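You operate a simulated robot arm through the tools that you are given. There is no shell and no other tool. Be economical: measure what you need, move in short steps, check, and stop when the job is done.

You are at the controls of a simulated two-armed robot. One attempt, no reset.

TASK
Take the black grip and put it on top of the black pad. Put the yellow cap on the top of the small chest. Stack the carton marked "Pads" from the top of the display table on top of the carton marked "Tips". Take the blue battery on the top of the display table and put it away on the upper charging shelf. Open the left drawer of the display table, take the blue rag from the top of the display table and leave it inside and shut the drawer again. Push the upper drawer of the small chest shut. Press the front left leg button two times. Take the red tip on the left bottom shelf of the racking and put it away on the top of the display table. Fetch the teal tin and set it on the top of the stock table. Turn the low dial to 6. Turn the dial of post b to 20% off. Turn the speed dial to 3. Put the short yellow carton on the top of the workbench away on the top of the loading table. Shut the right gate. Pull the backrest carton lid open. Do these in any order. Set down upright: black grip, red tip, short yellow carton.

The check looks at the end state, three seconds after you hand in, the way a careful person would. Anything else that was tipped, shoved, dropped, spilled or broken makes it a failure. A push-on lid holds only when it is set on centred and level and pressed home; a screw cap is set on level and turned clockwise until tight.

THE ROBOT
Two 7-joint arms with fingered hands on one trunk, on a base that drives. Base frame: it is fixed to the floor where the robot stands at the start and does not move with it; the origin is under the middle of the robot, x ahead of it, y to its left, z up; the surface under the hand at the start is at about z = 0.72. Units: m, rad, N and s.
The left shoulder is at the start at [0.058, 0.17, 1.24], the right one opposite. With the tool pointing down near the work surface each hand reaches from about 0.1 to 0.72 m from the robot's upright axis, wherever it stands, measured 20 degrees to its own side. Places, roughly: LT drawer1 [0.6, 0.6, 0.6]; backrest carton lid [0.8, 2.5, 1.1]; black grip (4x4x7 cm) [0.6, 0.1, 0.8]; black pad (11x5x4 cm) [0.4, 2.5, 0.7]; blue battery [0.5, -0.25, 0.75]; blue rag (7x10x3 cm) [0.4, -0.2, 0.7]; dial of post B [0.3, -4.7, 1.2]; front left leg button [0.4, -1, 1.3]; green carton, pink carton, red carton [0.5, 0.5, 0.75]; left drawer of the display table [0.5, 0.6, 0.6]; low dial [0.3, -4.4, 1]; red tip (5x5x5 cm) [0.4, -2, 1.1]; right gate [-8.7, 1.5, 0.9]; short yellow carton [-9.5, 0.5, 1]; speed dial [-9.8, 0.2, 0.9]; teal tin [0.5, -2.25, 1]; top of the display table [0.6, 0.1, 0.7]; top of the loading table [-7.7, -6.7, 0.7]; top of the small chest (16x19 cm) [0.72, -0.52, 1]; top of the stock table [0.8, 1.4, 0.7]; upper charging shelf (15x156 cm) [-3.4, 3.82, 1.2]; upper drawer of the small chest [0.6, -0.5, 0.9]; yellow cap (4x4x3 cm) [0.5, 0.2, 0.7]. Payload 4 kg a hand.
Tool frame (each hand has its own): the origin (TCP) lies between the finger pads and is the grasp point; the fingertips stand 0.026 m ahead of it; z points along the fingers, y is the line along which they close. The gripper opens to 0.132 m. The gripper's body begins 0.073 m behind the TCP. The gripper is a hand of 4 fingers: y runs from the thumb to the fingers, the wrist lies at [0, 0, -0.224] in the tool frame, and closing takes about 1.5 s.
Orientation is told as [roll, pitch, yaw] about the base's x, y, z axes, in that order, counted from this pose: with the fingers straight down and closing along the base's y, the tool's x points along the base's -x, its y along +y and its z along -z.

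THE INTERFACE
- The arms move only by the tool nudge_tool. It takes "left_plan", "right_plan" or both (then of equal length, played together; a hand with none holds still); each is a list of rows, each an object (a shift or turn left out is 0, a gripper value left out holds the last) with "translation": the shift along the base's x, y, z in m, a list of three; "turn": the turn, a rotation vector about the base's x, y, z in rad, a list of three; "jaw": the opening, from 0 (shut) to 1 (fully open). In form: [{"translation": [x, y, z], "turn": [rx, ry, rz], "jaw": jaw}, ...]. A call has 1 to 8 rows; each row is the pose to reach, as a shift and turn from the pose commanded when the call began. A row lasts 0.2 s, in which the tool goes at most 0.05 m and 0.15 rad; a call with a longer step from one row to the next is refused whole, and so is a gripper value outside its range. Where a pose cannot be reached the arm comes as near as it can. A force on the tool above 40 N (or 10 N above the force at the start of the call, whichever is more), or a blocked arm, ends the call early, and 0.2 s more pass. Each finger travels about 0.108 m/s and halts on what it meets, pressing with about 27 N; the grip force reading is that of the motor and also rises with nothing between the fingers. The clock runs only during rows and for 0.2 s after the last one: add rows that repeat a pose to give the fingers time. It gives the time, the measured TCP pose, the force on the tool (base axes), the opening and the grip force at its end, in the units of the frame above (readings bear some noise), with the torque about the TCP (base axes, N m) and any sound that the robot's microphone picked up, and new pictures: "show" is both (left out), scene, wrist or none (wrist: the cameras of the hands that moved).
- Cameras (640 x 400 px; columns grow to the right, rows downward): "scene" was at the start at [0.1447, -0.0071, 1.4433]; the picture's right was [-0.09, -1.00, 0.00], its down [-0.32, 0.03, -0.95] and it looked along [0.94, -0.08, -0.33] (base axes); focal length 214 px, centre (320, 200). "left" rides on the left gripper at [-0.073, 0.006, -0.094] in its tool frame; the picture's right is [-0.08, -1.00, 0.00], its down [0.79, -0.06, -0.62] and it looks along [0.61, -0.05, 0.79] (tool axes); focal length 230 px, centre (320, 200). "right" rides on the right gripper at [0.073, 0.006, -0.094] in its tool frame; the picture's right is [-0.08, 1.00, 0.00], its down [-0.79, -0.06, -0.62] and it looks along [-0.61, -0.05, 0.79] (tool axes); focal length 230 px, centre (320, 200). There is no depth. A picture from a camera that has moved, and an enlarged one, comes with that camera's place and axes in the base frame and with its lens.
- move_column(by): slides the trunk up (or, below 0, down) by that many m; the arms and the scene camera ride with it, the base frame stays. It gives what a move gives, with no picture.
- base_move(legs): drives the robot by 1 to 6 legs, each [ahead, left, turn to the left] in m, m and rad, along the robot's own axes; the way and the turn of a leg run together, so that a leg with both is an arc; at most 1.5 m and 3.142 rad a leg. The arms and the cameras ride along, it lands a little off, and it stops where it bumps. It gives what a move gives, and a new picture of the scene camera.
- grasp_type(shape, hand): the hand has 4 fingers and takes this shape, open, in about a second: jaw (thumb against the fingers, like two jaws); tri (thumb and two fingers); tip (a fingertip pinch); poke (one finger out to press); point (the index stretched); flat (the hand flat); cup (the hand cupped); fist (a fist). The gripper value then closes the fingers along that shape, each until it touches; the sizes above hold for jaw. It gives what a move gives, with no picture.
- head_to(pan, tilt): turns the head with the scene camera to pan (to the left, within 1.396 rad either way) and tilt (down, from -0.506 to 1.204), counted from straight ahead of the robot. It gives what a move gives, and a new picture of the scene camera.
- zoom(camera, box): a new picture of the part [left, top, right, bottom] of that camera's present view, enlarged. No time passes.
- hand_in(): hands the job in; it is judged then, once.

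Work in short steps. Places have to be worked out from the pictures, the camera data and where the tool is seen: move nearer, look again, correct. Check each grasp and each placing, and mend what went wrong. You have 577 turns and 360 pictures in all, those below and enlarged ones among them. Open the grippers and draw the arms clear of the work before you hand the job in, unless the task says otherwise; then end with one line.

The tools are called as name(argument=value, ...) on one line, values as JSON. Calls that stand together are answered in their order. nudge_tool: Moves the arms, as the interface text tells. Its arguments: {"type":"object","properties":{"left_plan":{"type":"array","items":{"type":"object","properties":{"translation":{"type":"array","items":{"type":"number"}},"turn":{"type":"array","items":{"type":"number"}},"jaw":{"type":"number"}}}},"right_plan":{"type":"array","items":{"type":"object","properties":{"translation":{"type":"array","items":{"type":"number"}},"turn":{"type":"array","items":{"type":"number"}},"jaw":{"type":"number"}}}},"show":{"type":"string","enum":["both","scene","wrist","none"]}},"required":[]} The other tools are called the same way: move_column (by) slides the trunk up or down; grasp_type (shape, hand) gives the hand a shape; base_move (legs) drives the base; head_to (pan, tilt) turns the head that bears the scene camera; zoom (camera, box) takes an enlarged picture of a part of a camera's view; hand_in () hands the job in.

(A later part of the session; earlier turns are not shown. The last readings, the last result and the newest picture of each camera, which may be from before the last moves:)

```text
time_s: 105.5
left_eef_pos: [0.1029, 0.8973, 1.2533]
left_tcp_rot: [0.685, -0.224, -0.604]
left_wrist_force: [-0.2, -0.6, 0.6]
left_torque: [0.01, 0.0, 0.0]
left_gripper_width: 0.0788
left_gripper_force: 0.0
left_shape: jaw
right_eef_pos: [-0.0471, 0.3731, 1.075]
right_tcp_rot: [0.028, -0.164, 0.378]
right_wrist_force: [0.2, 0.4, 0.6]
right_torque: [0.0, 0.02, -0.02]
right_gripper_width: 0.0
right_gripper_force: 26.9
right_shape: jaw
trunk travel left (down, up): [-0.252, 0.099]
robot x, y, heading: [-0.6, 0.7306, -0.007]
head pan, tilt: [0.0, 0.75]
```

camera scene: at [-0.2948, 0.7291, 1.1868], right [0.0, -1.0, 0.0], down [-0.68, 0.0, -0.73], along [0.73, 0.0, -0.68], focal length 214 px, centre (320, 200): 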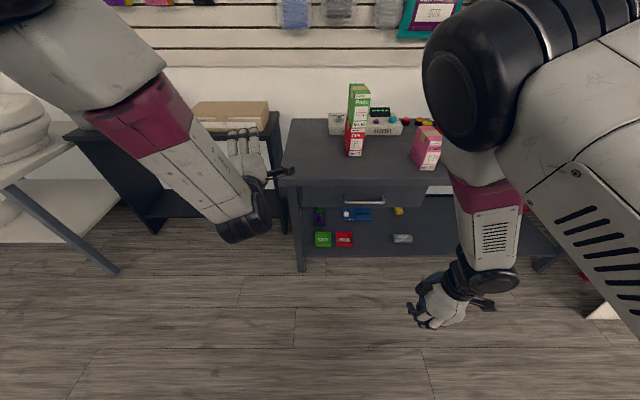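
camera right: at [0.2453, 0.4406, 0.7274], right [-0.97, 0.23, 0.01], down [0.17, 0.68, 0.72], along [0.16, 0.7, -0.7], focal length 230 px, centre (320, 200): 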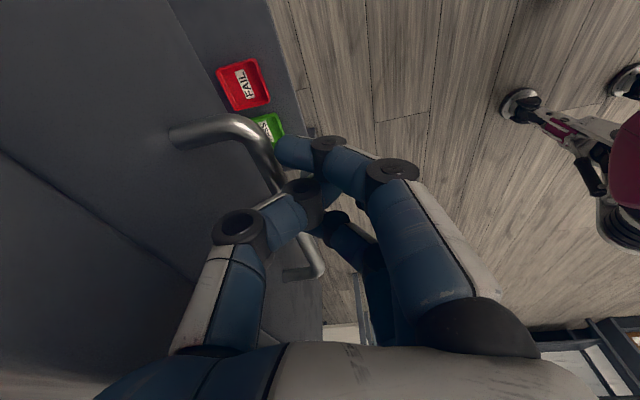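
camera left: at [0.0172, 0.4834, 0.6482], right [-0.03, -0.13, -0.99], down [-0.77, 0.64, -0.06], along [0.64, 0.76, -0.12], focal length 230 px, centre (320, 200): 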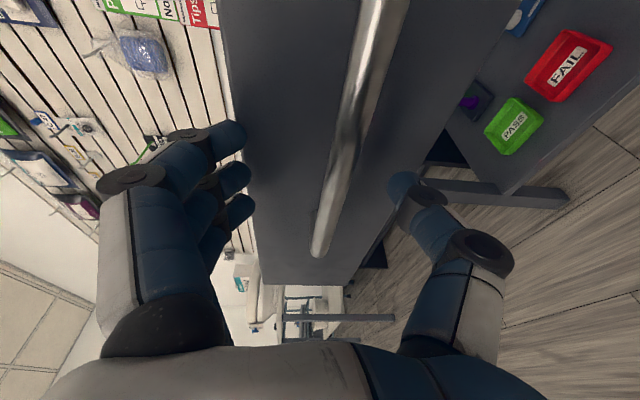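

Straighten both hands to point down.

nudge_tool(left_plan=[{"turn": [-0.099, 0.069, 0.0835]}, {"turn": [-0.198, 0.138, 0.167]}, {"turn": [-0.297, 0.207, 0.25]}, {"turn": [-0.396, 0.275, 0.334]}, {"turn": [-0.495, 0.344, 0.4175]}, {"turn": [-0.594, 0.413, 0.501]}], right_plan=[{"turn": [-0.02, 0.053, -0.127], "translation": [0.02, 0, 0.0]}, {"turn": [-0.04, 0.105, -0.254], "translation": [0.05, 0, 0.0]}, {"turn": [-0.059, 0.157, -0.38], "translation": [0.08, 0, 0.0]}, {"turn": [-0.059, 0.157, -0.38], "translation": [0.1, 0, 0.0], "jaw": 0.3}, {"turn": [-0.059, 0.157, -0.38], "translation": [0.12, 0, 0.0], "jaw": 0.5}, {"turn": [-0.059, 0.157, -0.38], "translation": [0.12, 0, 0.0], "jaw": 0.5}], show="none")

base_move(legs=[[0.0, -0.33, 0.007], [0.55, 0, 0]])

```text
time_s: 106.9
left_eef_pos: [0.078, 0.9036, 1.2425]
left_tcp_rot: [-0.002, 0.003, -0.002]
left_wrist_force: [-0.7, 0.9, 0.0]
left_torque: [0.0, 0.01, 0.0]
left_gripper_width: 0.079
left_gripper_force: 0.1
left_shape: jaw
left hand out of reach, approached as far as the arm can: row 5, 6
right_eef_pos: [0.0764, 0.3833, 1.0733]
right_tcp_rot: [-0.02, 0.022, 0.039]
right_wrist_force: [0.2, -0.1, 0.6]
right_torque: [-0.02, 0.01, 0.03]
right_gripper_width: 0.0651
right_gripper_force: 0.0
right_shape: jaw
trunk travel left (down, up): [-0.252, 0.099]
robot x, y, heading: [-0.596, 0.7283, -0.007]
head pan, tilt: [0.0, 0.75]
```

```text
time_s: 113.2
left_eef_pos: [0.6243, 0.5834, 1.2429]
left_tcp_rot: [0.002, 0.004, 0.012]
left_wrist_force: [0.6, 0.1, 0.7]
left_torque: [-0.01, 0.02, -0.04]
left_gripper_width: 0.079
left_gripper_force: 0.1
left_shape: jaw
right_eef_pos: [0.6268, 0.0633, 1.0729]
right_tcp_rot: [-0.019, 0.022, 0.05]
right_wrist_force: [-0.8, -0.8, -0.4]
right_torque: [0.0, 0.02, 0.05]
right_gripper_width: 0.0652
right_gripper_force: 0.0
right_shape: jaw
trunk travel left (down, up): [-0.252, 0.099]
robot x, y, heading: [-0.0545, 0.4027, 0.007]
head pan, tilt: [0.0, 0.75]
camera scene: at [0.0829, 0.4039, 1.4058], right [0.01, -1.0, 0.0], down [-0.68, -0.01, -0.73], along [0.73, 0.01, -0.68], focal length 214 px, centre (320, 200)
```

scene: 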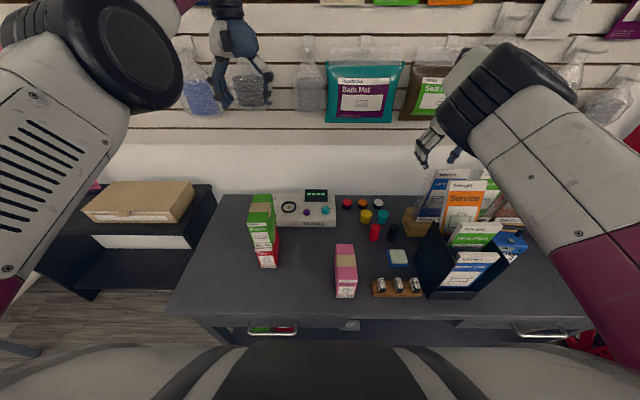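

Move the right hand over the black grip for a closer look.

nudge_tool(right_plan=[{"translation": [-0.02, 0.03, 0], "turn": [0.02, -0.02, -0.02]}, {"translation": [-0.04, 0.06, 0], "turn": [0.02, -0.02, -0.045]}, {"translation": [-0.05, 0.08, -0.03], "turn": [0.02, -0.02, -0.045]}, {"translation": [-0.05, 0.08, -0.07], "turn": [0.02, -0.02, -0.045]}, {"translation": [-0.05, 0.08, -0.11], "turn": [0.02, -0.02, -0.045]}], show="wrist")

zoom(camera="right", box=[180, 40, 460, 215])

```text
time_s: 114.6
left_eef_pos: [0.6224, 0.5824, 1.2434]
left_tcp_rot: [-0.001, 0.001, 0.011]
left_wrist_force: [-0.3, -0.7, 0.7]
left_torque: [0.02, -0.03, -0.02]
left_gripper_width: 0.0789
left_gripper_force: 0.0
left_shape: jaw
right_eef_pos: [0.578, 0.1078, 0.9682]
right_tcp_rot: [0.026, -0.011, -0.067]
right_wrist_force: [0.3, -0.3, -0.4]
right_torque: [-0.01, 0.0, 0.0]
right_gripper_width: 0.0655
right_gripper_force: 0.1
right_shape: jaw
trunk travel left (down, up): [-0.252, 0.099]
robot x, y, heading: [-0.0495, 0.4012, 0.008]
head pan, tilt: [0.0, 0.75]
stopped in row 5 (right hand): the arm was blocked; the commanded pose is now the measured one
camera right: at [0.5025, 0.1169, 1.0608], right [0.14, 0.99, 0.03], down [0.77, -0.13, 0.62], along [0.62, -0.07, -0.78], focal length 230 px, centre (320, 200)
```

right: 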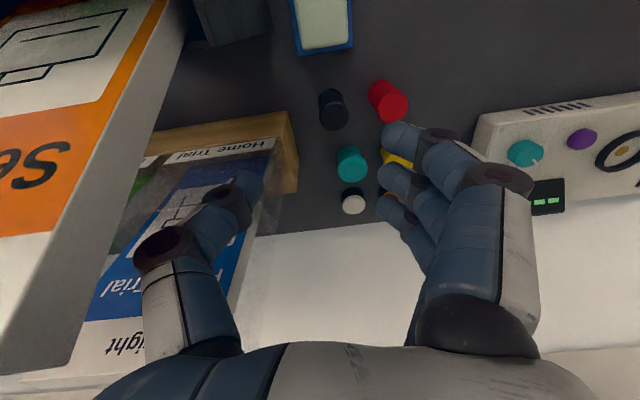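

```text
2.29 times, centred on (320, 128) of right
camera zoom: at [0.5025, 0.1169, 1.0608], right [0.14, 0.99, 0.03], down [0.77, -0.13, 0.62], along [0.62, -0.07, -0.78], focal length 526 px, centre (320, 366)
```

zoom: 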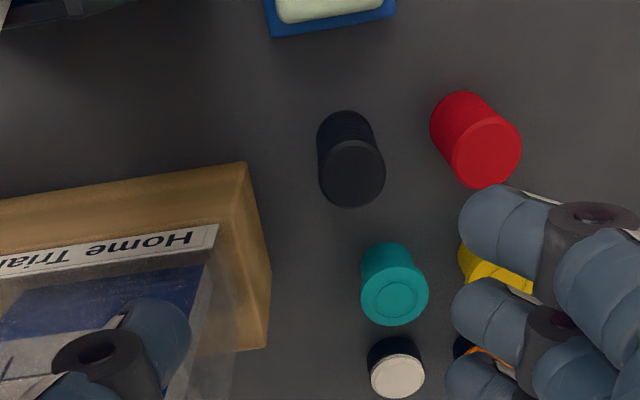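

The right arm is cramped by the leaflet stand. Raise it and check the stand; I'll use the left hand for the grip.

nudge_tool(right_plan=[{"translation": [0, 0.0, 0.04]}, {"translation": [0, 0, 0.08]}, {"translation": [-0.02, 0, 0.12]}, {"translation": [-0.05, 0, 0.15]}, {"translation": [-0.08, -0.02, 0.18]}, {"translation": [-0.11, -0.04, 0.2]}], show="scene")

zoom(camera="scene", box=[320, 150, 580, 330])

```text
time_s: 116.0
left_eef_pos: [0.6223, 0.5831, 1.2434]
left_tcp_rot: [-0.001, -0.001, 0.01]
left_wrist_force: [0.1, 0.8, 0.3]
left_torque: [-0.01, -0.02, 0.0]
left_gripper_width: 0.0792
left_gripper_force: 0.2
left_shape: jaw
right_eef_pos: [0.4602, 0.051, 1.16]
right_tcp_rot: [0.068, 0.006, -0.109]
right_wrist_force: [-0.4, -0.6, -0.2]
right_torque: [0.0, -0.01, -0.01]
right_gripper_width: 0.0655
right_gripper_force: 0.0
right_shape: jaw
trunk travel left (down, up): [-0.252, 0.099]
robot x, y, heading: [-0.057, 0.3994, 0.009]
head pan, tilt: [0.0, 0.75]
camera scene: at [0.0814, 0.4039, 1.4059], right [0.01, -1.0, 0.0], down [-0.68, -0.01, -0.73], along [0.73, 0.01, -0.68], focal length 214 px, centre (320, 200)
```

scene: 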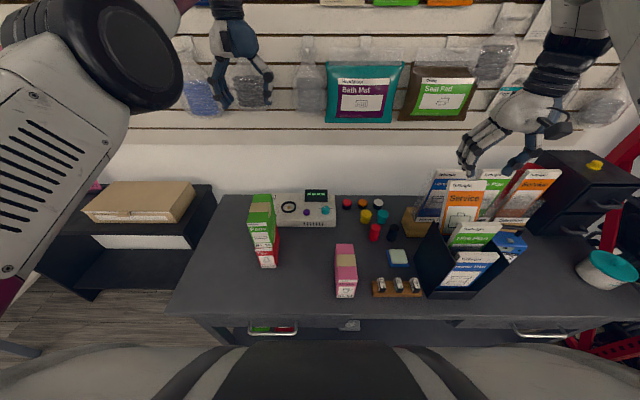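

```text
2.22 times, centred on (450, 240) of scene
camera zoom: at [0.0814, 0.4039, 1.4059], right [0.01, -1.0, 0.0], down [-0.68, -0.01, -0.73], along [0.73, 0.01, -0.68], focal length 477 px, centre (31, 111)
```

zoom: 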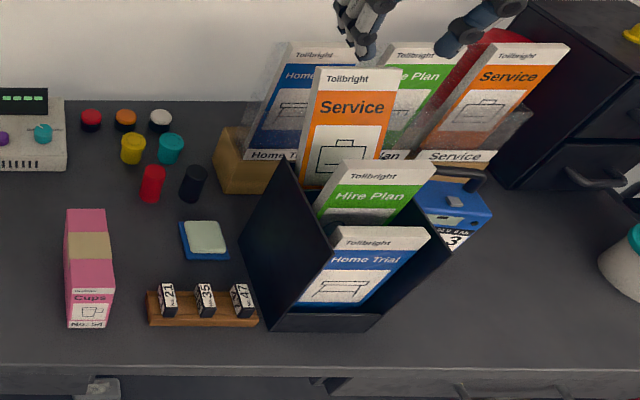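

The stand is intact. Drive right 0.27 m so the left hand can reach the grip; close along x with the thumb behind.

base_move(legs=[[0.03, -0.25, -0.008]])

nudge_tool(left_plan=[{"translation": [-0.01, -0.02, 0], "turn": [0, 0, 0.15]}, {"translation": [-0.02, -0.05, 0], "turn": [0, 0, 0.3]}, {"translation": [-0.03, -0.08, 0], "turn": [0, 0, 0.45]}, {"translation": [-0.04, -0.11, 0], "turn": [0, 0, 0.6]}, {"translation": [-0.05, -0.14, 0], "turn": [0, 0, 0.75]}, {"translation": [-0.05, -0.17, 0], "turn": [0, 0, 0.9]}, {"translation": [-0.05, -0.2, 0], "turn": [0, 0, 1.05]}, {"translation": [-0.05, -0.2, 0], "turn": [0, 0, 1.2]}], show="scene")

```text
time_s: 118.8
left_eef_pos: [0.6547, 0.3316, 1.2423]
left_tcp_rot: [-0.001, 0.0, 0.006]
left_wrist_force: [0.0, -0.6, -0.2]
left_torque: [0.02, 0.01, 0.02]
left_gripper_width: 0.0789
left_gripper_force: 0.0
left_shape: jaw
right_eef_pos: [0.4931, -0.1963, 1.166]
right_tcp_rot: [0.072, -0.004, -0.109]
right_wrist_force: [-0.2, -0.3, 0.0]
right_torque: [0.05, -0.01, -0.02]
right_gripper_width: 0.0657
right_gripper_force: 0.0
right_shape: jaw
trunk travel left (down, up): [-0.252, 0.099]
robot x, y, heading: [-0.0212, 0.1586, 0.004]
head pan, tilt: [0.0, 0.75]
camera scene: at [0.114, 0.1546, 1.4058], right [0.0, -1.0, 0.0], down [-0.68, 0.0, -0.73], along [0.73, 0.0, -0.68], focal length 214 px, centre (320, 200)
```

scene: 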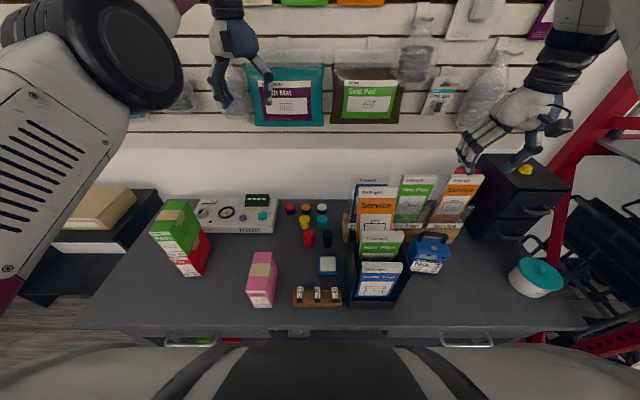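

```text
time_s: 120.8
left_eef_pos: [0.6127, 0.2142, 1.2411]
left_tcp_rot: [-0.01, 0.063, 1.269]
left_wrist_force: [0.0, 0.3, 0.1]
left_torque: [0.04, 0.01, -0.02]
left_gripper_width: 0.0791
left_gripper_force: 0.1
left_shape: jaw
left hand out of reach, approached as far as the arm can: row 7, 8
right_eef_pos: [0.4939, -0.1995, 1.163]
right_tcp_rot: [0.077, -0.004, -0.116]
right_wrist_force: [0.1, 0.5, 0.5]
right_torque: [0.02, 0.07, 0.01]
right_gripper_width: 0.0655
right_gripper_force: 0.1
right_shape: jaw
trunk travel left (down, up): [-0.252, 0.099]
robot x, y, heading: [-0.0163, 0.1539, 0.0]
head pan, tilt: [0.0, 0.75]
stopped in row 8 (left hand): the arm was blocked; the commanded pose is now the measured one
camera scene: at [0.1155, 0.1546, 1.4055], right [0.0, -1.0, 0.0], down [-0.68, 0.0, -0.73], along [0.73, 0.0, -0.68], focal length 214 px, centre (320, 200)
```

scene: 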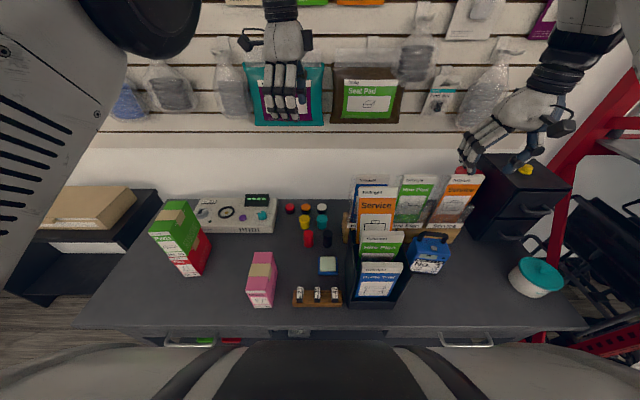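

Lower and shift toward the grip.

nudge_tool(left_plan=[{"translation": [-0.005, -0.015, -0.045]}, {"translation": [-0.01, -0.03, -0.09]}, {"translation": [-0.012, -0.045, -0.135]}, {"translation": [-0.014, -0.06, -0.18]}, {"translation": [-0.014, -0.075, -0.22]}, {"translation": [-0.014, -0.082, -0.26], "turn": [0, -0.03, 0.1]}, {"translation": [-0.014, -0.082, -0.3], "turn": [0, -0.06, 0.2]}], show="wrist")

```text
time_s: 122.6
left_eef_pos: [0.6014, 0.2378, 0.9483]
left_tcp_rot: [-0.094, 0.125, 1.518]
left_wrist_force: [0.8, -0.5, 0.7]
left_torque: [0.0, 0.0, 0.0]
left_gripper_width: 0.0788
left_gripper_force: 0.0
left_shape: jaw
left hand out of reach, approached as far as the arm can: row 3, 4, 5, 6, 7
right_eef_pos: [0.4919, -0.2002, 1.1652]
right_tcp_rot: [0.081, -0.005, -0.116]
right_wrist_force: [-0.9, 0.3, 0.4]
right_torque: [-0.05, 0.02, 0.01]
right_gripper_width: 0.0657
right_gripper_force: 0.0
right_shape: jaw
trunk travel left (down, up): [-0.252, 0.099]
robot x, y, heading: [-0.0177, 0.152, 0.004]
head pan, tilt: [0.0, 0.75]
stopped in row 7 (left hand): the arm was blocked; the commanded pose is now the measured one
camera left: at [0.5924, 0.3235, 1.0321], right [1.0, 0.04, 0.08], down [-0.03, -0.7, 0.71], along [0.08, -0.71, -0.7], focal length 230 px, centre (320, 200)
```

left: 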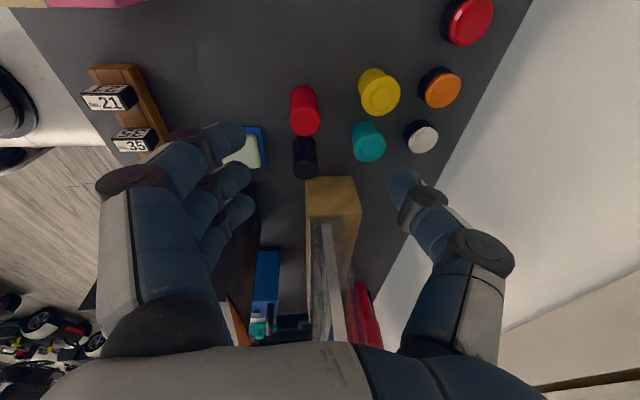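

Grip at (0.599, 0.131). The hand is 0.1 m short in y; raise a bit, shift the base right 0.11 m.

nudge_tool(left_plan=[{"translation": [0, 0, 0.03]}, {"translation": [0, 0, 0.06]}], show="none")

base_move(legs=[[0.0, -0.13, 0]])

zoom(camera="left", box=[0, 0, 640, 400])

```text
time_s: 123.2
left_eef_pos: [0.6031, 0.2501, 1.0056]
left_tcp_rot: [-0.083, 0.141, 1.547]
left_wrist_force: [0.6, -0.4, 0.5]
left_torque: [-0.04, -0.01, -0.01]
left_gripper_width: 0.0792
left_gripper_force: 0.1
left_shape: jaw
right_eef_pos: [0.4935, -0.2003, 1.164]
right_tcp_rot: [0.078, -0.006, -0.115]
right_wrist_force: [0.1, 0.6, 0.6]
right_torque: [-0.02, 0.01, 0.0]
right_gripper_width: 0.0657
right_gripper_force: 0.1
right_shape: jaw
trunk travel left (down, up): [-0.252, 0.099]
robot x, y, heading: [-0.0225, 0.1506, 0.006]
head pan, tilt: [0.0, 0.75]
```

```text
time_s: 125.0
left_eef_pos: [0.6052, 0.1156, 1.0124]
left_tcp_rot: [-0.094, 0.146, 1.541]
left_wrist_force: [0.0, -0.8, -1.1]
left_torque: [0.01, 0.03, 0.03]
left_gripper_width: 0.0792
left_gripper_force: 0.0
left_shape: jaw
right_eef_pos: [0.4931, -0.3303, 1.1641]
right_tcp_rot: [0.079, -0.006, -0.115]
right_wrist_force: [0.5, -0.3, 0.6]
right_torque: [0.02, 0.03, 0.02]
right_gripper_width: 0.0656
right_gripper_force: 0.0
right_shape: jaw
trunk travel left (down, up): [-0.252, 0.099]
robot x, y, heading: [-0.0192, 0.0212, 0.002]
head pan, tilt: [0.0, 0.75]
camera scene: at [0.1142, 0.0238, 1.4058], right [0.0, -1.0, 0.0], down [-0.68, 0.0, -0.73], along [0.73, 0.0, -0.68], focal length 214 px, centre (320, 200)
```

scene: 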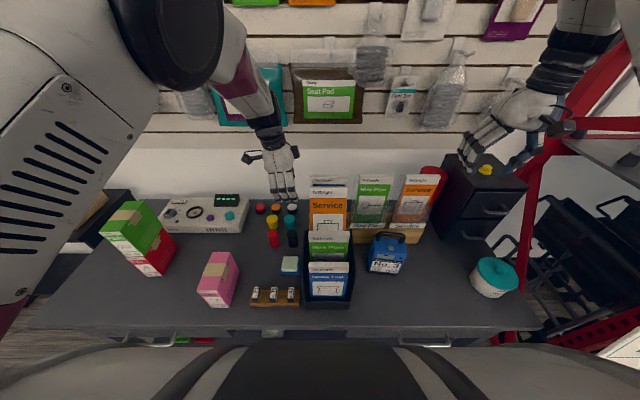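

```text
1.00 times, centred on (320, 200) of left (not enlarged: the box is as wide or as high as the picture)
camera zoom: at [0.5934, 0.2022, 1.0938], right [0.99, 0.06, 0.08], down [-0.02, -0.69, 0.73], along [0.1, -0.72, -0.68], focal length 230 px, centre (320, 200)
```

zoom: 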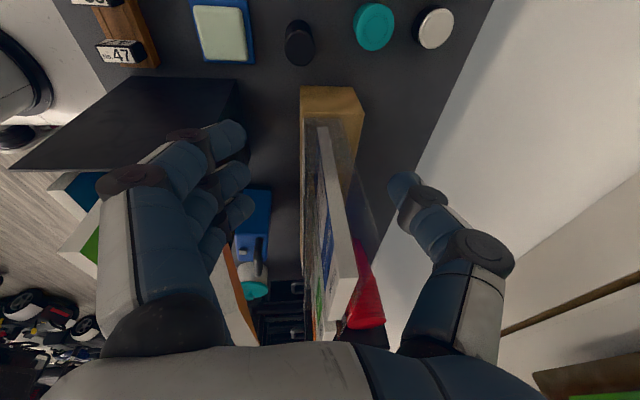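

Level the hand and centre it over the grip at z≈0.93.

nudge_tool(left_plan=[{"translation": [0, 0.02, 0], "turn": [0.1, 0.06, 0]}, {"translation": [-0.005, 0.025, 0], "turn": [0.148, 0.09, 0]}, {"translation": [-0.006, 0.02, -0.03], "turn": [0.148, 0.09, 0]}, {"translation": [-0.006, 0.016, -0.07], "turn": [0.148, 0.09, 0]}], show="wrist")

```text
time_s: 126.2
left_eef_pos: [0.6102, 0.1772, 0.9542]
left_tcp_rot: [-0.016, 0.047, 1.619]
left_wrist_force: [-0.2, 0.3, -0.3]
left_torque: [0.03, -0.02, -0.01]
left_gripper_width: 0.079
left_gripper_force: 0.1
left_shape: jaw
left hand out of reach, approached as far as the arm can: row 2, 3, 4
right_eef_pos: [0.4935, -0.3307, 1.1634]
right_tcp_rot: [0.079, -0.006, -0.119]
right_wrist_force: [-0.3, 0.0, 0.0]
right_torque: [-0.03, -0.02, -0.03]
right_gripper_width: 0.0657
right_gripper_force: 0.1
right_shape: jaw
trunk travel left (down, up): [-0.252, 0.099]
robot x, y, heading: [-0.0233, 0.0224, 0.004]
head pan, tilt: [0.0, 0.75]
stopped in row 4 (left hand): the arm was blocked; the commanded pose is now the measured one
camera left: at [0.599, 0.2536, 1.045], right [0.99, 0.13, 0.01], down [0.09, -0.75, 0.65], along [0.09, -0.65, -0.76], focal length 230 px, centre (320, 200)
```

left: 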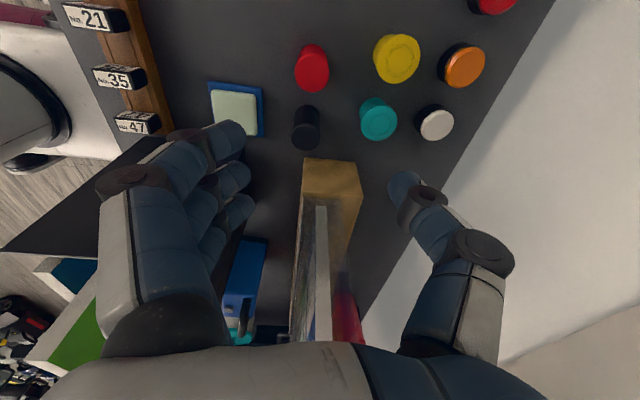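

Wrist limit. Raise the hand and shift the base right 0.22 m so the arm heads more to the left.

nudge_tool(left_plan=[{"translation": [0, 0.02, 0.04]}, {"translation": [0, 0.02, 0.08]}, {"translation": [0, 0.02, 0.12]}], show="none")

```text
time_s: 127.0
left_eef_pos: [0.609, 0.1958, 1.0732]
left_tcp_rot: [-0.015, 0.044, 1.619]
left_wrist_force: [-0.5, 0.9, -0.3]
left_torque: [-0.01, -0.01, -0.02]
left_gripper_width: 0.0786
left_gripper_force: 0.1
left_shape: jaw
right_eef_pos: [0.4926, -0.3304, 1.1646]
right_tcp_rot: [0.08, -0.006, -0.116]
right_wrist_force: [-1.1, 0.5, 0.5]
right_torque: [0.01, -0.01, -0.01]
right_gripper_width: 0.0657
right_gripper_force: 0.1
right_shape: jaw
trunk travel left (down, up): [-0.252, 0.099]
robot x, y, heading: [-0.0234, 0.0233, 0.003]
head pan, tilt: [0.0, 0.75]
```

First swing the hand left, then drive.

nudge_tool(left_plan=[{"translation": [0, 0.04, 0.02]}, {"translation": [0, 0.08, 0.03]}, {"translation": [0, 0.12, 0.03]}, {"translation": [0, 0.16, 0.03]}, {"translation": [0, 0.19, 0.03]}], show="none")

base_move(legs=[[0.0, -0.22, 0]])

```text
time_s: 128.2
left_eef_pos: [0.6089, 0.3832, 1.103]
left_tcp_rot: [-0.016, 0.043, 1.615]
left_wrist_force: [0.3, -1.2, -0.1]
left_torque: [-0.02, -0.04, -0.01]
left_gripper_width: 0.0791
left_gripper_force: 0.0
left_shape: jaw
right_eef_pos: [0.4928, -0.3309, 1.1632]
right_tcp_rot: [0.079, -0.004, -0.116]
right_wrist_force: [0.7, -0.4, -1.2]
right_torque: [-0.05, 0.02, 0.03]
right_gripper_width: 0.0656
right_gripper_force: 0.1
right_shape: jaw
trunk travel left (down, up): [-0.252, 0.099]
robot x, y, heading: [-0.0213, 0.0256, 0.003]
head pan, tilt: [0.0, 0.75]
```

```text
time_s: 130.7
left_eef_pos: [0.6111, 0.1602, 1.104]
left_tcp_rot: [-0.013, 0.044, 1.614]
left_wrist_force: [-0.6, -0.7, 0.1]
left_torque: [0.01, 0.03, 0.01]
left_gripper_width: 0.0791
left_gripper_force: 0.0
left_shape: jaw
right_eef_pos: [0.4937, -0.552, 1.1627]
right_tcp_rot: [0.078, -0.006, -0.12]
right_wrist_force: [0.0, -0.2, 0.1]
right_torque: [-0.01, -0.02, -0.01]
right_gripper_width: 0.0653
right_gripper_force: 0.2
right_shape: jaw
trunk travel left (down, up): [-0.252, 0.099]
robot x, y, heading: [-0.0191, -0.1988, 0.004]
head pan, tilt: [0.0, 0.75]
camera scene: at [0.1148, -0.1971, 1.4058], right [0.0, -1.0, 0.0], down [-0.68, 0.0, -0.73], along [0.73, 0.0, -0.68], focal length 214 px, centre (320, 200)
```

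scene: 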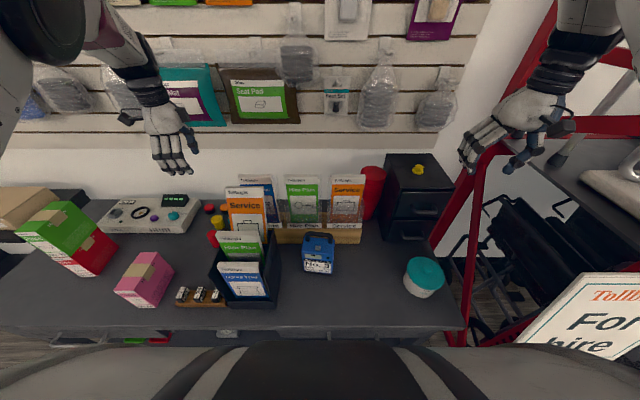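

Reachable now. Descend to just above the grip with the jaw at ~5.8 cm.

nudge_tool(left_plan=[{"translation": [-0.006, -0.015, -0.045], "turn": [0.044, 0.01, 0], "jaw": 0.44}, {"translation": [-0.012, -0.025, -0.09], "turn": [0.044, 0.01, 0]}, {"translation": [-0.012, -0.029, -0.135], "turn": [0.044, 0.01, 0]}, {"translation": [-0.012, -0.029, -0.18], "turn": [0.044, 0.01, 0]}, {"translation": [-0.012, -0.029, -0.22], "turn": [0.044, 0.01, 0]}], show="wrist")

zoom(camera="left", box=[200, 40, 440, 240])

```text
time_s: 131.9
left_eef_pos: [0.6003, 0.1313, 0.8823]
left_tcp_rot: [-0.007, 0.0, 1.614]
left_wrist_force: [0.5, -0.3, 0.2]
left_torque: [-0.03, 0.03, -0.03]
left_gripper_width: 0.0588
left_gripper_force: 0.1
left_shape: jaw
right_eef_pos: [0.4923, -0.5531, 1.1637]
right_tcp_rot: [0.078, -0.004, -0.118]
right_wrist_force: [-0.2, 0.1, 0.2]
right_torque: [0.0, 0.05, 0.02]
right_gripper_width: 0.0653
right_gripper_force: 0.2
right_shape: jaw
trunk travel left (down, up): [-0.252, 0.099]
robot x, y, heading: [-0.0194, -0.1989, 0.004]
head pan, tilt: [0.0, 0.75]
camera left: at [0.5919, 0.2033, 0.9764], right [0.99, 0.12, 0.01], down [0.09, -0.78, 0.62], along [0.08, -0.61, -0.79], focal length 230 px, centre (320, 200)
```

left: 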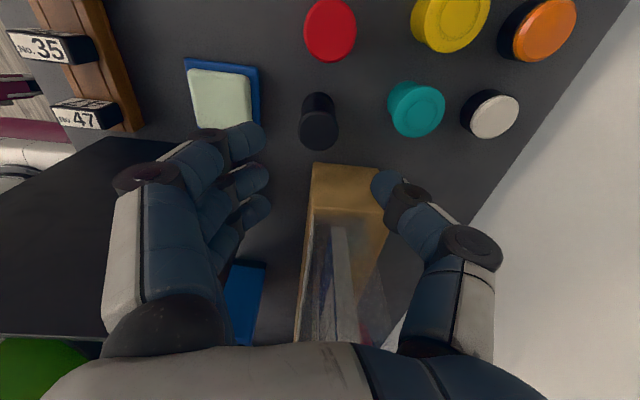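

```text
2.00 times, centred on (320, 140) of left
camera zoom: at [0.5919, 0.2033, 0.9764], right [0.99, 0.12, 0.01], down [0.09, -0.78, 0.62], along [0.08, -0.61, -0.79], focal length 460 px, centre (320, 320)
```

zoom: 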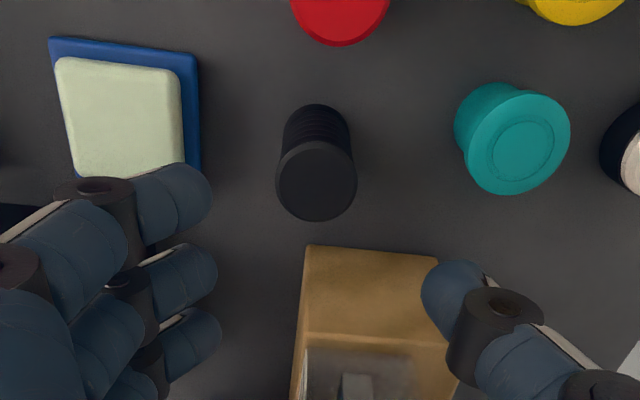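

Grip's top is right under the TCP. Descend to z≈0.77 and close.

nudge_tool(left_plan=[{"translation": [0, 0, -0.04]}, {"translation": [0, 0, -0.08]}, {"translation": [0, 0, -0.11]}, {"translation": [0, 0, -0.113], "jaw": 0.3}, {"translation": [0, 0, -0.113], "jaw": 0.15}, {"translation": [0, 0, -0.113], "jaw": 0.15}, {"translation": [0, 0, -0.113], "jaw": 0.15}], show="wrist")

```text
time_s: 133.5
left_eef_pos: [0.5993, 0.1307, 0.7714]
left_tcp_rot: [-0.008, -0.002, 1.613]
left_wrist_force: [0.2, 0.5, 1.3]
left_torque: [0.01, -0.02, 0.03]
left_gripper_width: 0.0129
left_gripper_force: 27.2
left_shape: jaw
right_eef_pos: [0.4922, -0.553, 1.1635]
right_tcp_rot: [0.078, -0.005, -0.119]
right_wrist_force: [0.7, 0.4, 0.0]
right_torque: [0.01, -0.02, -0.01]
right_gripper_width: 0.0659
right_gripper_force: 0.0
right_shape: jaw
trunk travel left (down, up): [-0.252, 0.099]
robot x, y, heading: [-0.019, -0.1989, -0.004]
head pan, tilt: [0.0, 0.75]
camera left: at [0.5897, 0.2023, 0.8661], right [0.99, 0.12, 0.01], down [0.09, -0.78, 0.62], along [0.08, -0.61, -0.79], focal length 230 px, centre (320, 200)
```

left: 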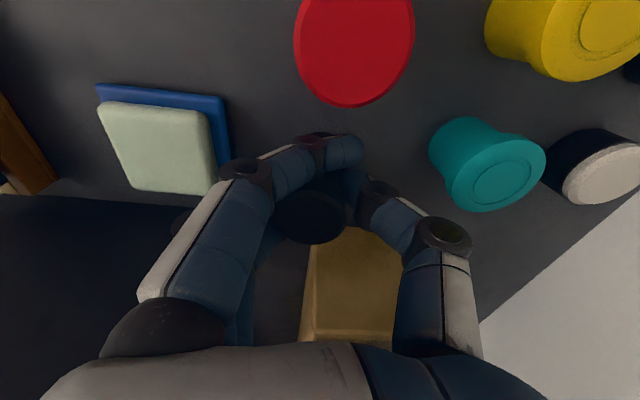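

Held (index free in front, as before). Lift straight up.

nudge_tool(left_plan=[{"translation": [0, 0, 0.04]}, {"translation": [0, 0.005, 0.09]}, {"translation": [0, 0.005, 0.14]}, {"translation": [0, 0.01, 0.19]}, {"translation": [0, 0.015, 0.24]}, {"translation": [-0.02, 0.03, 0.28]}, {"translation": [-0.05, 0.05, 0.32]}], show="wrist")

```text
refused: row 2 steps farther than a row can; nothing moved
```

nudge_tool(left_plan=[{"translation": [0, 0, 0.04]}, {"translation": [0, 0.005, 0.085]}, {"translation": [0, 0.005, 0.13]}, {"translation": [0, 0.01, 0.175]}, {"translation": [0, 0.015, 0.22]}, {"translation": [-0.015, 0.025, 0.26]}, {"translation": [-0.03, 0.035, 0.3]}], show="wrist")

```text
time_s: 135.1
left_eef_pos: [0.5683, 0.1637, 1.0726]
left_tcp_rot: [-0.006, 0.001, 1.611]
left_wrist_force: [0.2, -0.9, -0.6]
left_torque: [0.01, -0.03, -0.01]
left_gripper_width: 0.0125
left_gripper_force: 27.2
left_shape: jaw
right_eef_pos: [0.4914, -0.5525, 1.1643]
right_tcp_rot: [0.081, -0.005, -0.118]
right_wrist_force: [0.1, -0.5, -0.1]
right_torque: [-0.03, -0.01, 0.03]
right_gripper_width: 0.0655
right_gripper_force: 0.0
right_shape: jaw
trunk travel left (down, up): [-0.252, 0.099]
robot x, y, heading: [-0.0145, -0.1957, 0.004]
head pan, tilt: [0.0, 0.75]
camera left: at [0.5598, 0.2379, 1.1665], right [0.99, 0.12, 0.01], down [0.09, -0.78, 0.62], along [0.08, -0.61, -0.79], focal length 230 px, centre (320, 200)
```

left: 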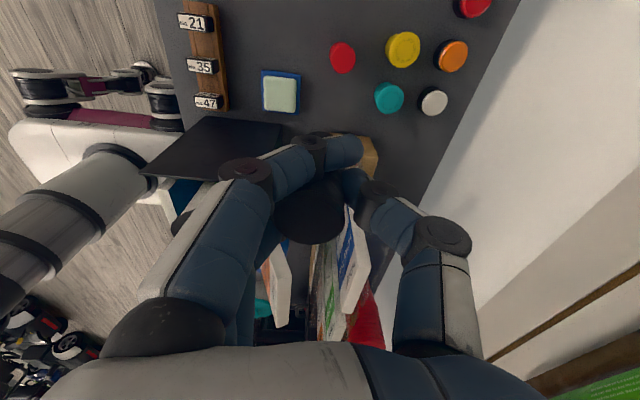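

Grip lifted. Drive left 0.2 and bring the right hand over the battery.

base_move(legs=[[0.0, 0.2, 0]])

nudge_tool(right_plan=[{"translation": [-0.02, 0.03, -0.01], "turn": [-0.04, 0, 0.06], "jaw": 0.8}, {"translation": [-0.03, 0.06, -0.02], "turn": [-0.08, 0, 0.12], "jaw": 0.8}, {"translation": [-0.03, 0.1, -0.04], "turn": [-0.08, 0, 0.12], "jaw": 0.8}, {"translation": [-0.03, 0.14, -0.06], "turn": [-0.08, 0, 0.12], "jaw": 0.8}], show="both")

```text
time_s: 137.5
left_eef_pos: [0.5707, 0.3647, 1.0714]
left_tcp_rot: [-0.007, 0.0, 1.611]
left_wrist_force: [0.3, 0.3, -0.8]
left_torque: [-0.01, -0.02, -0.01]
left_gripper_width: 0.0125
left_gripper_force: 26.9
left_shape: jaw
right_eef_pos: [0.4916, -0.353, 1.1646]
right_tcp_rot: [0.079, -0.006, -0.121]
right_wrist_force: [-0.6, -0.4, 0.4]
right_torque: [-0.03, 0.01, -0.04]
right_gripper_width: 0.0656
right_gripper_force: 0.0
right_shape: jaw
trunk travel left (down, up): [-0.252, 0.099]
robot x, y, heading: [-0.021, -0.0, 0.001]
head pan, tilt: [0.0, 0.75]
camera scene: at [0.1147, 0.0037, 1.4058], right [0.0, -1.0, 0.0], down [-0.68, 0.0, -0.73], along [0.73, 0.0, -0.68], focal length 214 px, centre (320, 200)
```

scene: 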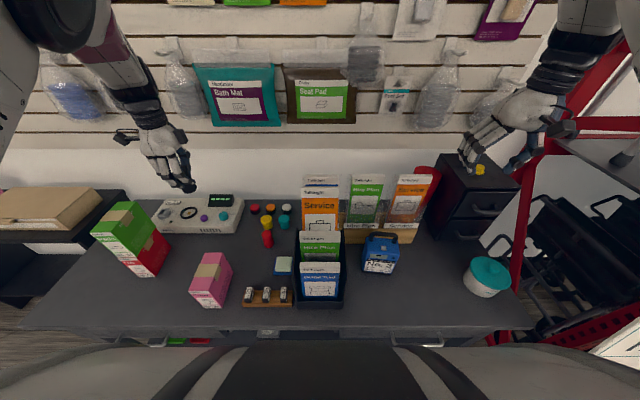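

```text
time_s: 138.5
left_eef_pos: [0.5704, 0.3648, 1.0708]
left_tcp_rot: [-0.006, 0.0, 1.61]
left_wrist_force: [-0.7, -0.3, -0.9]
left_torque: [0.01, -0.05, -0.03]
left_gripper_width: 0.0121
left_gripper_force: 27.3
left_shape: jaw
right_eef_pos: [0.4618, -0.2226, 1.099]
right_tcp_rot: [0.06, 0.002, -0.046]
right_wrist_force: [-0.2, 0.8, 0.3]
right_torque: [0.0, 0.01, -0.02]
right_gripper_width: 0.105
right_gripper_force: 0.1
right_shape: jaw
trunk travel left (down, up): [-0.252, 0.099]
robot x, y, heading: [-0.0193, 0.0011, 0.001]
head pan, tilt: [0.0, 0.75]
camera scene: at [0.1146, 0.0043, 1.4058], right [0.0, -1.0, 0.0], down [-0.68, 0.0, -0.73], along [0.73, 0.0, -0.68], focal length 214 px, centre (320, 200)
camera right: at [0.3883, -0.2192, 1.1928], right [0.12, 0.99, 0.06], down [0.78, -0.13, 0.61], along [0.61, -0.03, -0.79], focal length 230 px, centre (320, 200)
```

scene: 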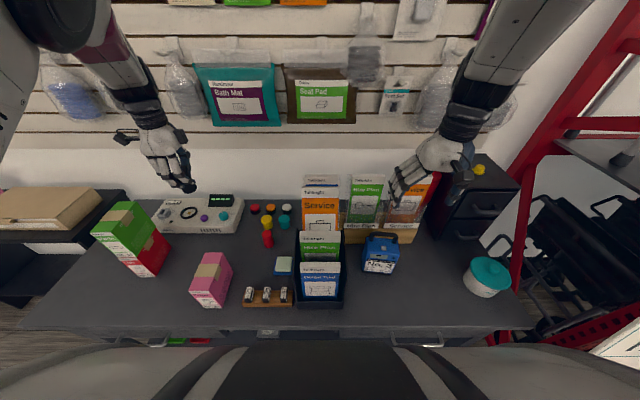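
right: 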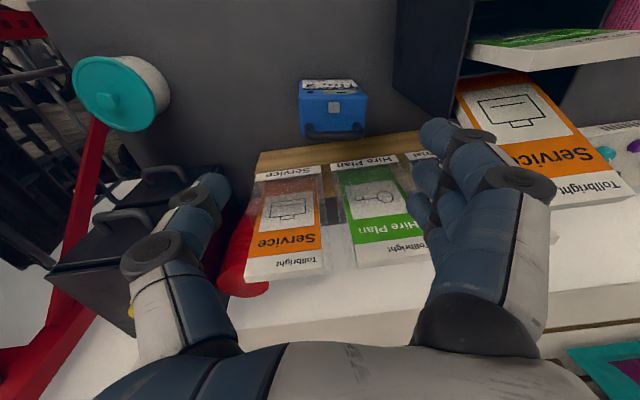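

zoom(camera="right", box=[260, 50, 420, 160])

zoom(camera="scene", box=[330, 215, 430, 285])

```text
3.64 times, centred on (340, 105) of right
camera zoom: at [0.3883, -0.2192, 1.1928], right [0.12, 0.99, 0.06], down [0.78, -0.13, 0.61], along [0.61, -0.03, -0.79], focal length 837 px, centre (247, 546)
```

zoom: 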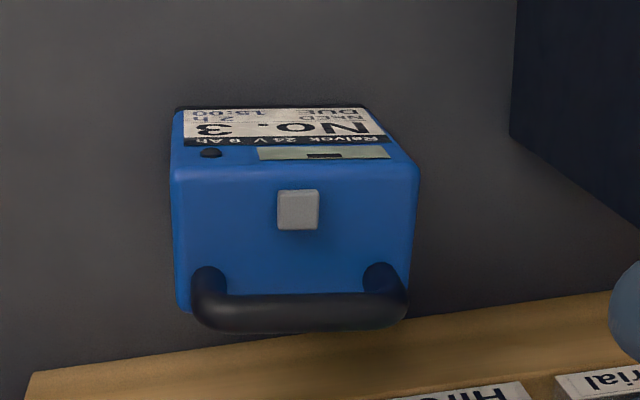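

```text
5.71 times, centred on (380, 250) of scene
camera zoom: at [0.1146, 0.0043, 1.4058], right [0.0, -1.0, 0.0], down [-0.68, 0.0, -0.73], along [0.73, 0.0, -0.68], focal length 1226 px, centre (-23, -86)
```

zoom: 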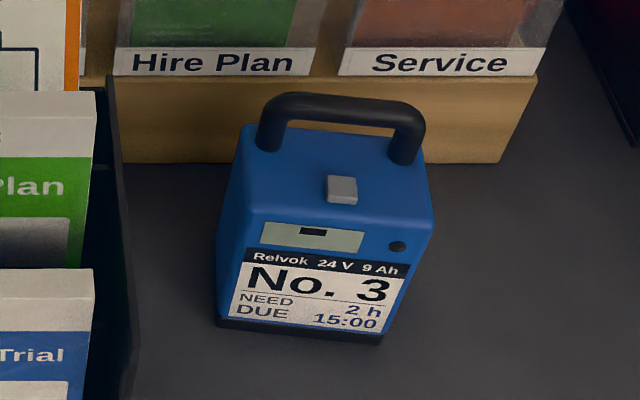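

Battery centre ≈ (0.507, −0.193), 5.5 cm deep, top z≈0.84, handle to 0.88. I turn the right hand by +1.5 to grip it front-to-back.

nudge_tool(right_plan=[{"translation": [0.01, 0.005, 0], "turn": [-0.06, 0, 0.04]}, {"translation": [0.02, 0.01, 0], "turn": [-0.06, 0, 0.18]}, {"translation": [0.03, 0.015, 0], "turn": [-0.06, 0, 0.32]}, {"translation": [0.04, 0.02, 0], "turn": [-0.06, 0, 0.46]}, {"translation": [0.045, 0.025, 0], "turn": [-0.06, 0, 0.6]}, {"translation": [0.045, 0.03, 0], "turn": [-0.06, 0, 0.74]}, {"translation": [0.045, 0.03, 0], "turn": [-0.06, 0, 0.88]}, {"translation": [0.045, 0.03, 0], "turn": [-0.06, 0, 1.02]}], show="none")

nudge_tool(right_plan=[{"translation": [0, 0, -0.02], "turn": [0, 0, 0.14]}, {"translation": [0, 0, -0.04], "turn": [0, 0, 0.28]}, {"translation": [0, 0, -0.06], "turn": [0, 0, 0.42]}, {"translation": [0, 0, -0.08], "turn": [0, 0, 0.5]}], show="wrist")

```text
time_s: 140.3
left_eef_pos: [0.5704, 0.3647, 1.0716]
left_tcp_rot: [-0.007, 0.001, 1.611]
left_wrist_force: [0.2, 0.0, 0.2]
left_torque: [-0.01, 0.0, 0.0]
left_gripper_width: 0.0121
left_gripper_force: 27.2
left_shape: jaw
right_eef_pos: [0.5094, -0.1955, 1.1054]
right_tcp_rot: [-0.013, -0.034, 0.977]
right_wrist_force: [0.7, 0.9, -0.7]
right_torque: [-0.01, 0.0, -0.02]
right_gripper_width: 0.1054
right_gripper_force: 0.0
right_shape: jaw
trunk travel left (down, up): [-0.252, 0.099]
robot x, y, heading: [-0.0196, 0.0029, 0.0]
head pan, tilt: [0.0, 0.75]
```

```text
time_s: 141.3
left_eef_pos: [0.5695, 0.3647, 1.0717]
left_tcp_rot: [-0.008, 0.0, 1.61]
left_wrist_force: [-0.7, -0.7, -1.0]
left_torque: [0.03, -0.05, 0.01]
left_gripper_width: 0.0123
left_gripper_force: 27.4
left_shape: jaw
right_eef_pos: [0.5099, -0.1931, 1.03]
right_tcp_rot: [-0.055, -0.046, 1.474]
right_wrist_force: [-0.2, -0.3, 0.6]
right_torque: [-0.03, 0.0, -0.02]
right_gripper_width: 0.1055
right_gripper_force: 0.0
right_shape: jaw
trunk travel left (down, up): [-0.252, 0.099]
robot x, y, heading: [-0.0189, 0.0005, 0.001]
head pan, tilt: [0.0, 0.75]
camera right: at [0.4925, -0.2693, 1.1211], right [-0.98, 0.18, -0.05], down [0.1, 0.75, 0.65], along [0.16, 0.64, -0.76], focal length 230 px, centre (320, 200)
```

right: 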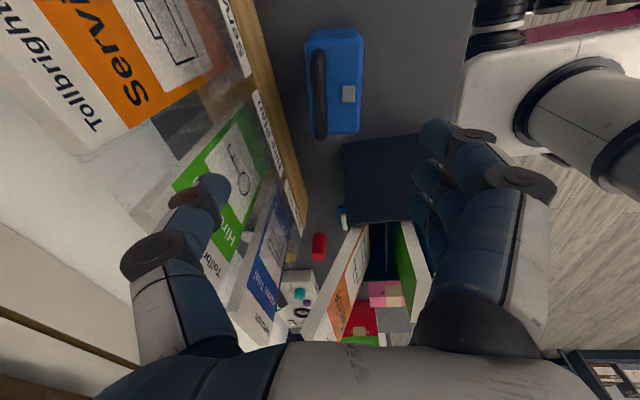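

Level, narrow the jaw to 8.5 cm and descend over the battery.

nudge_tool(right_plan=[{"translation": [-0.004, -0.003, -0.03], "turn": [-0.04, 0.059, 0], "jaw": 0.64}, {"translation": [-0.004, -0.005, -0.07], "turn": [-0.04, 0.059, 0]}, {"translation": [-0.004, -0.005, -0.11], "turn": [-0.04, 0.059, 0]}, {"translation": [-0.004, -0.005, -0.14], "turn": [-0.04, 0.059, 0]}], show="both")

```text
time_s: 142.3
left_eef_pos: [0.5706, 0.3637, 1.0717]
left_tcp_rot: [-0.005, 0.0, 1.611]
left_wrist_force: [0.6, -0.1, 0.0]
left_torque: [-0.02, -0.01, 0.02]
left_gripper_width: 0.0123
left_gripper_force: 27.2
left_shape: jaw
right_eef_pos: [0.5112, -0.2023, 0.8902]
right_tcp_rot: [0.0, 0.022, 1.455]
right_wrist_force: [0.9, -0.2, 0.2]
right_torque: [-0.03, 0.03, 0.0]
right_gripper_width: 0.0849
right_gripper_force: 0.0
right_shape: jaw
trunk travel left (down, up): [-0.252, 0.099]
robot x, y, heading: [-0.0225, 0.0029, -0.002]
head pan, tilt: [0.0, 0.75]
camera scene: at [0.115, 0.0034, 1.4057], right [0.0, -1.0, 0.0], down [-0.68, 0.0, -0.73], along [0.73, 0.0, -0.68], focal length 214 px, centre (320, 200)
camera right: at [0.4955, -0.2726, 0.9846], right [-0.98, 0.19, 0.0], down [0.15, 0.78, 0.6], along [0.12, 0.59, -0.8], focal length 230 px, centre (320, 200)
```

scene: 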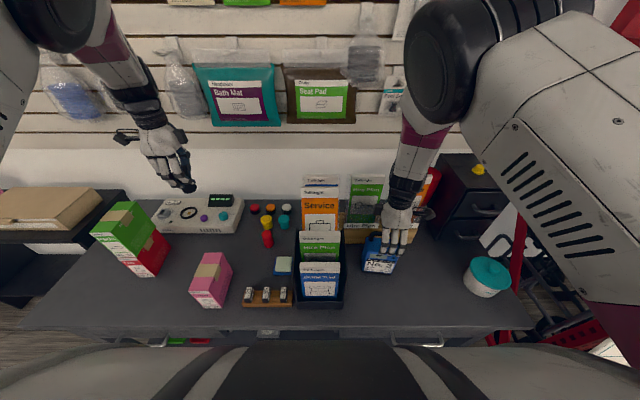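
right: 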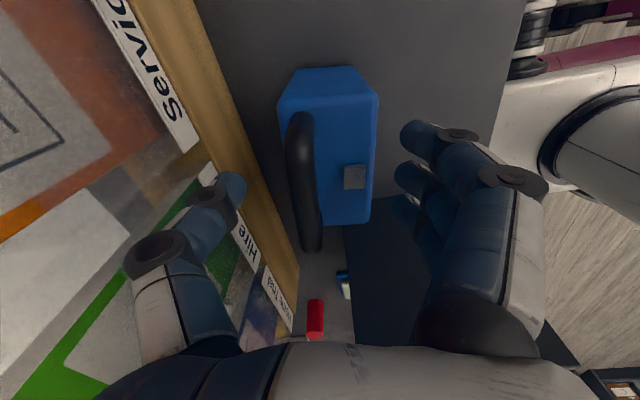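

Shift −8 mm in x, descend to z≈0.822 and grip.

nudge_tool(right_plan=[{"translation": [-0.008, 0, -0.02]}, {"translation": [-0.008, 0, -0.045]}, {"translation": [-0.008, 0, -0.065]}, {"translation": [-0.008, 0, -0.065], "jaw": 0.4}, {"translation": [-0.008, 0, -0.065], "jaw": 0.25}, {"translation": [-0.008, 0, -0.065], "jaw": 0.2}, {"translation": [-0.008, 0, -0.065], "jaw": 0.2}], show="wrist")

```text
time_s: 143.9
left_eef_pos: [0.5706, 0.3663, 1.0714]
left_tcp_rot: [-0.007, 0.001, 1.612]
left_wrist_force: [0.1, -0.1, -1.2]
left_torque: [-0.01, 0.0, -0.01]
left_gripper_width: 0.0126
left_gripper_force: 27.3
left_shape: jaw
right_eef_pos: [0.5006, -0.2096, 0.8211]
right_tcp_rot: [0.0, 0.037, 1.446]
right_wrist_force: [7.8, 8.1, 19.0]
right_torque: [0.14, -0.26, -0.03]
right_gripper_width: 0.0543
right_gripper_force: 27.2
right_shape: jaw
trunk travel left (down, up): [-0.252, 0.099]
robot x, y, heading: [-0.0194, 0.0007, -0.002]
head pan, tilt: [0.0, 0.75]
camera right: at [0.4857, -0.2783, 0.9166], right [-0.98, 0.2, 0.0], down [0.16, 0.79, 0.59], along [0.12, 0.57, -0.81], focal length 230 px, centre (320, 200)
```

right: 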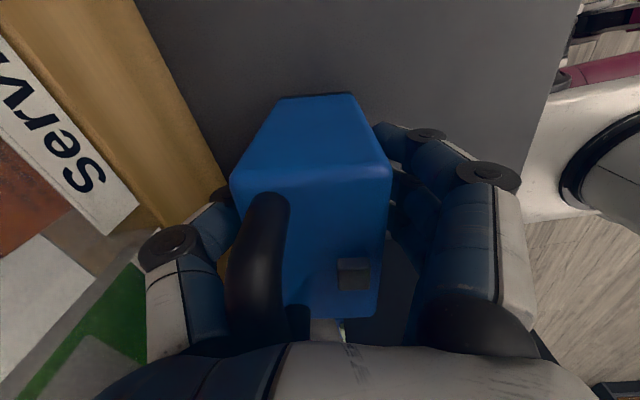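

Gripped (5.4 cm). Lift straight up.

nudge_tool(right_plan=[{"translation": [0, 0, 0.03]}, {"translation": [0, 0, 0.07]}, {"translation": [0, 0, 0.11]}, {"translation": [-0.01, 0, 0.15]}, {"translation": [-0.02, 0, 0.19]}, {"translation": [-0.03, 0, 0.23]}, {"translation": [-0.04, 0, 0.27]}], show="both")

```text
time_s: 145.5
left_eef_pos: [0.5702, 0.3648, 1.071]
left_tcp_rot: [-0.006, -0.002, 1.612]
left_wrist_force: [0.0, 0.6, -0.9]
left_torque: [0.01, -0.02, 0.01]
left_gripper_width: 0.0124
left_gripper_force: 26.7
left_shape: jaw
right_eef_pos: [0.4555, -0.1938, 1.0879]
right_tcp_rot: [0.027, -0.006, 1.479]
right_wrist_force: [-0.2, 0.3, -13.6]
right_torque: [-0.22, 0.04, 0.02]
right_gripper_width: 0.0536
right_gripper_force: 26.7
right_shape: jaw
trunk travel left (down, up): [-0.252, 0.099]
robot x, y, heading: [-0.0188, -0.0005, -0.001]
head pan, tilt: [0.0, 0.75]
camera scene: at [0.1143, 0.0033, 1.4059], right [0.0, -1.0, 0.0], down [-0.68, 0.0, -0.73], along [0.73, 0.0, -0.68], focal length 214 px, centre (320, 200)
camera right: at [0.4451, -0.2683, 1.1807], right [-0.99, 0.17, 0.03], down [0.15, 0.77, 0.62], along [0.08, 0.61, -0.79], focal length 230 px, centre (320, 200)
```

scene: 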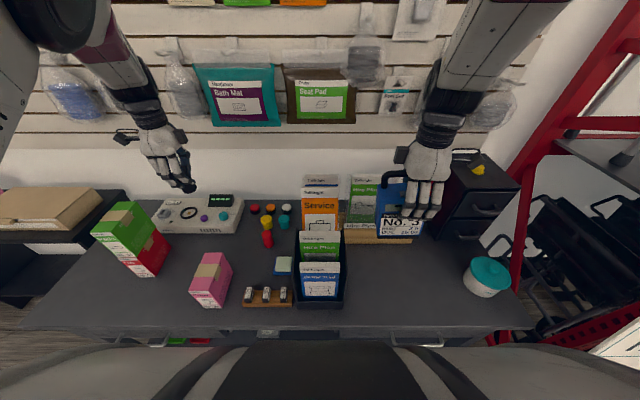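
right: 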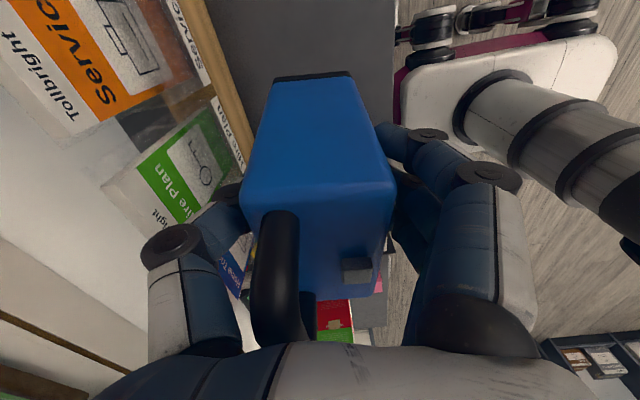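

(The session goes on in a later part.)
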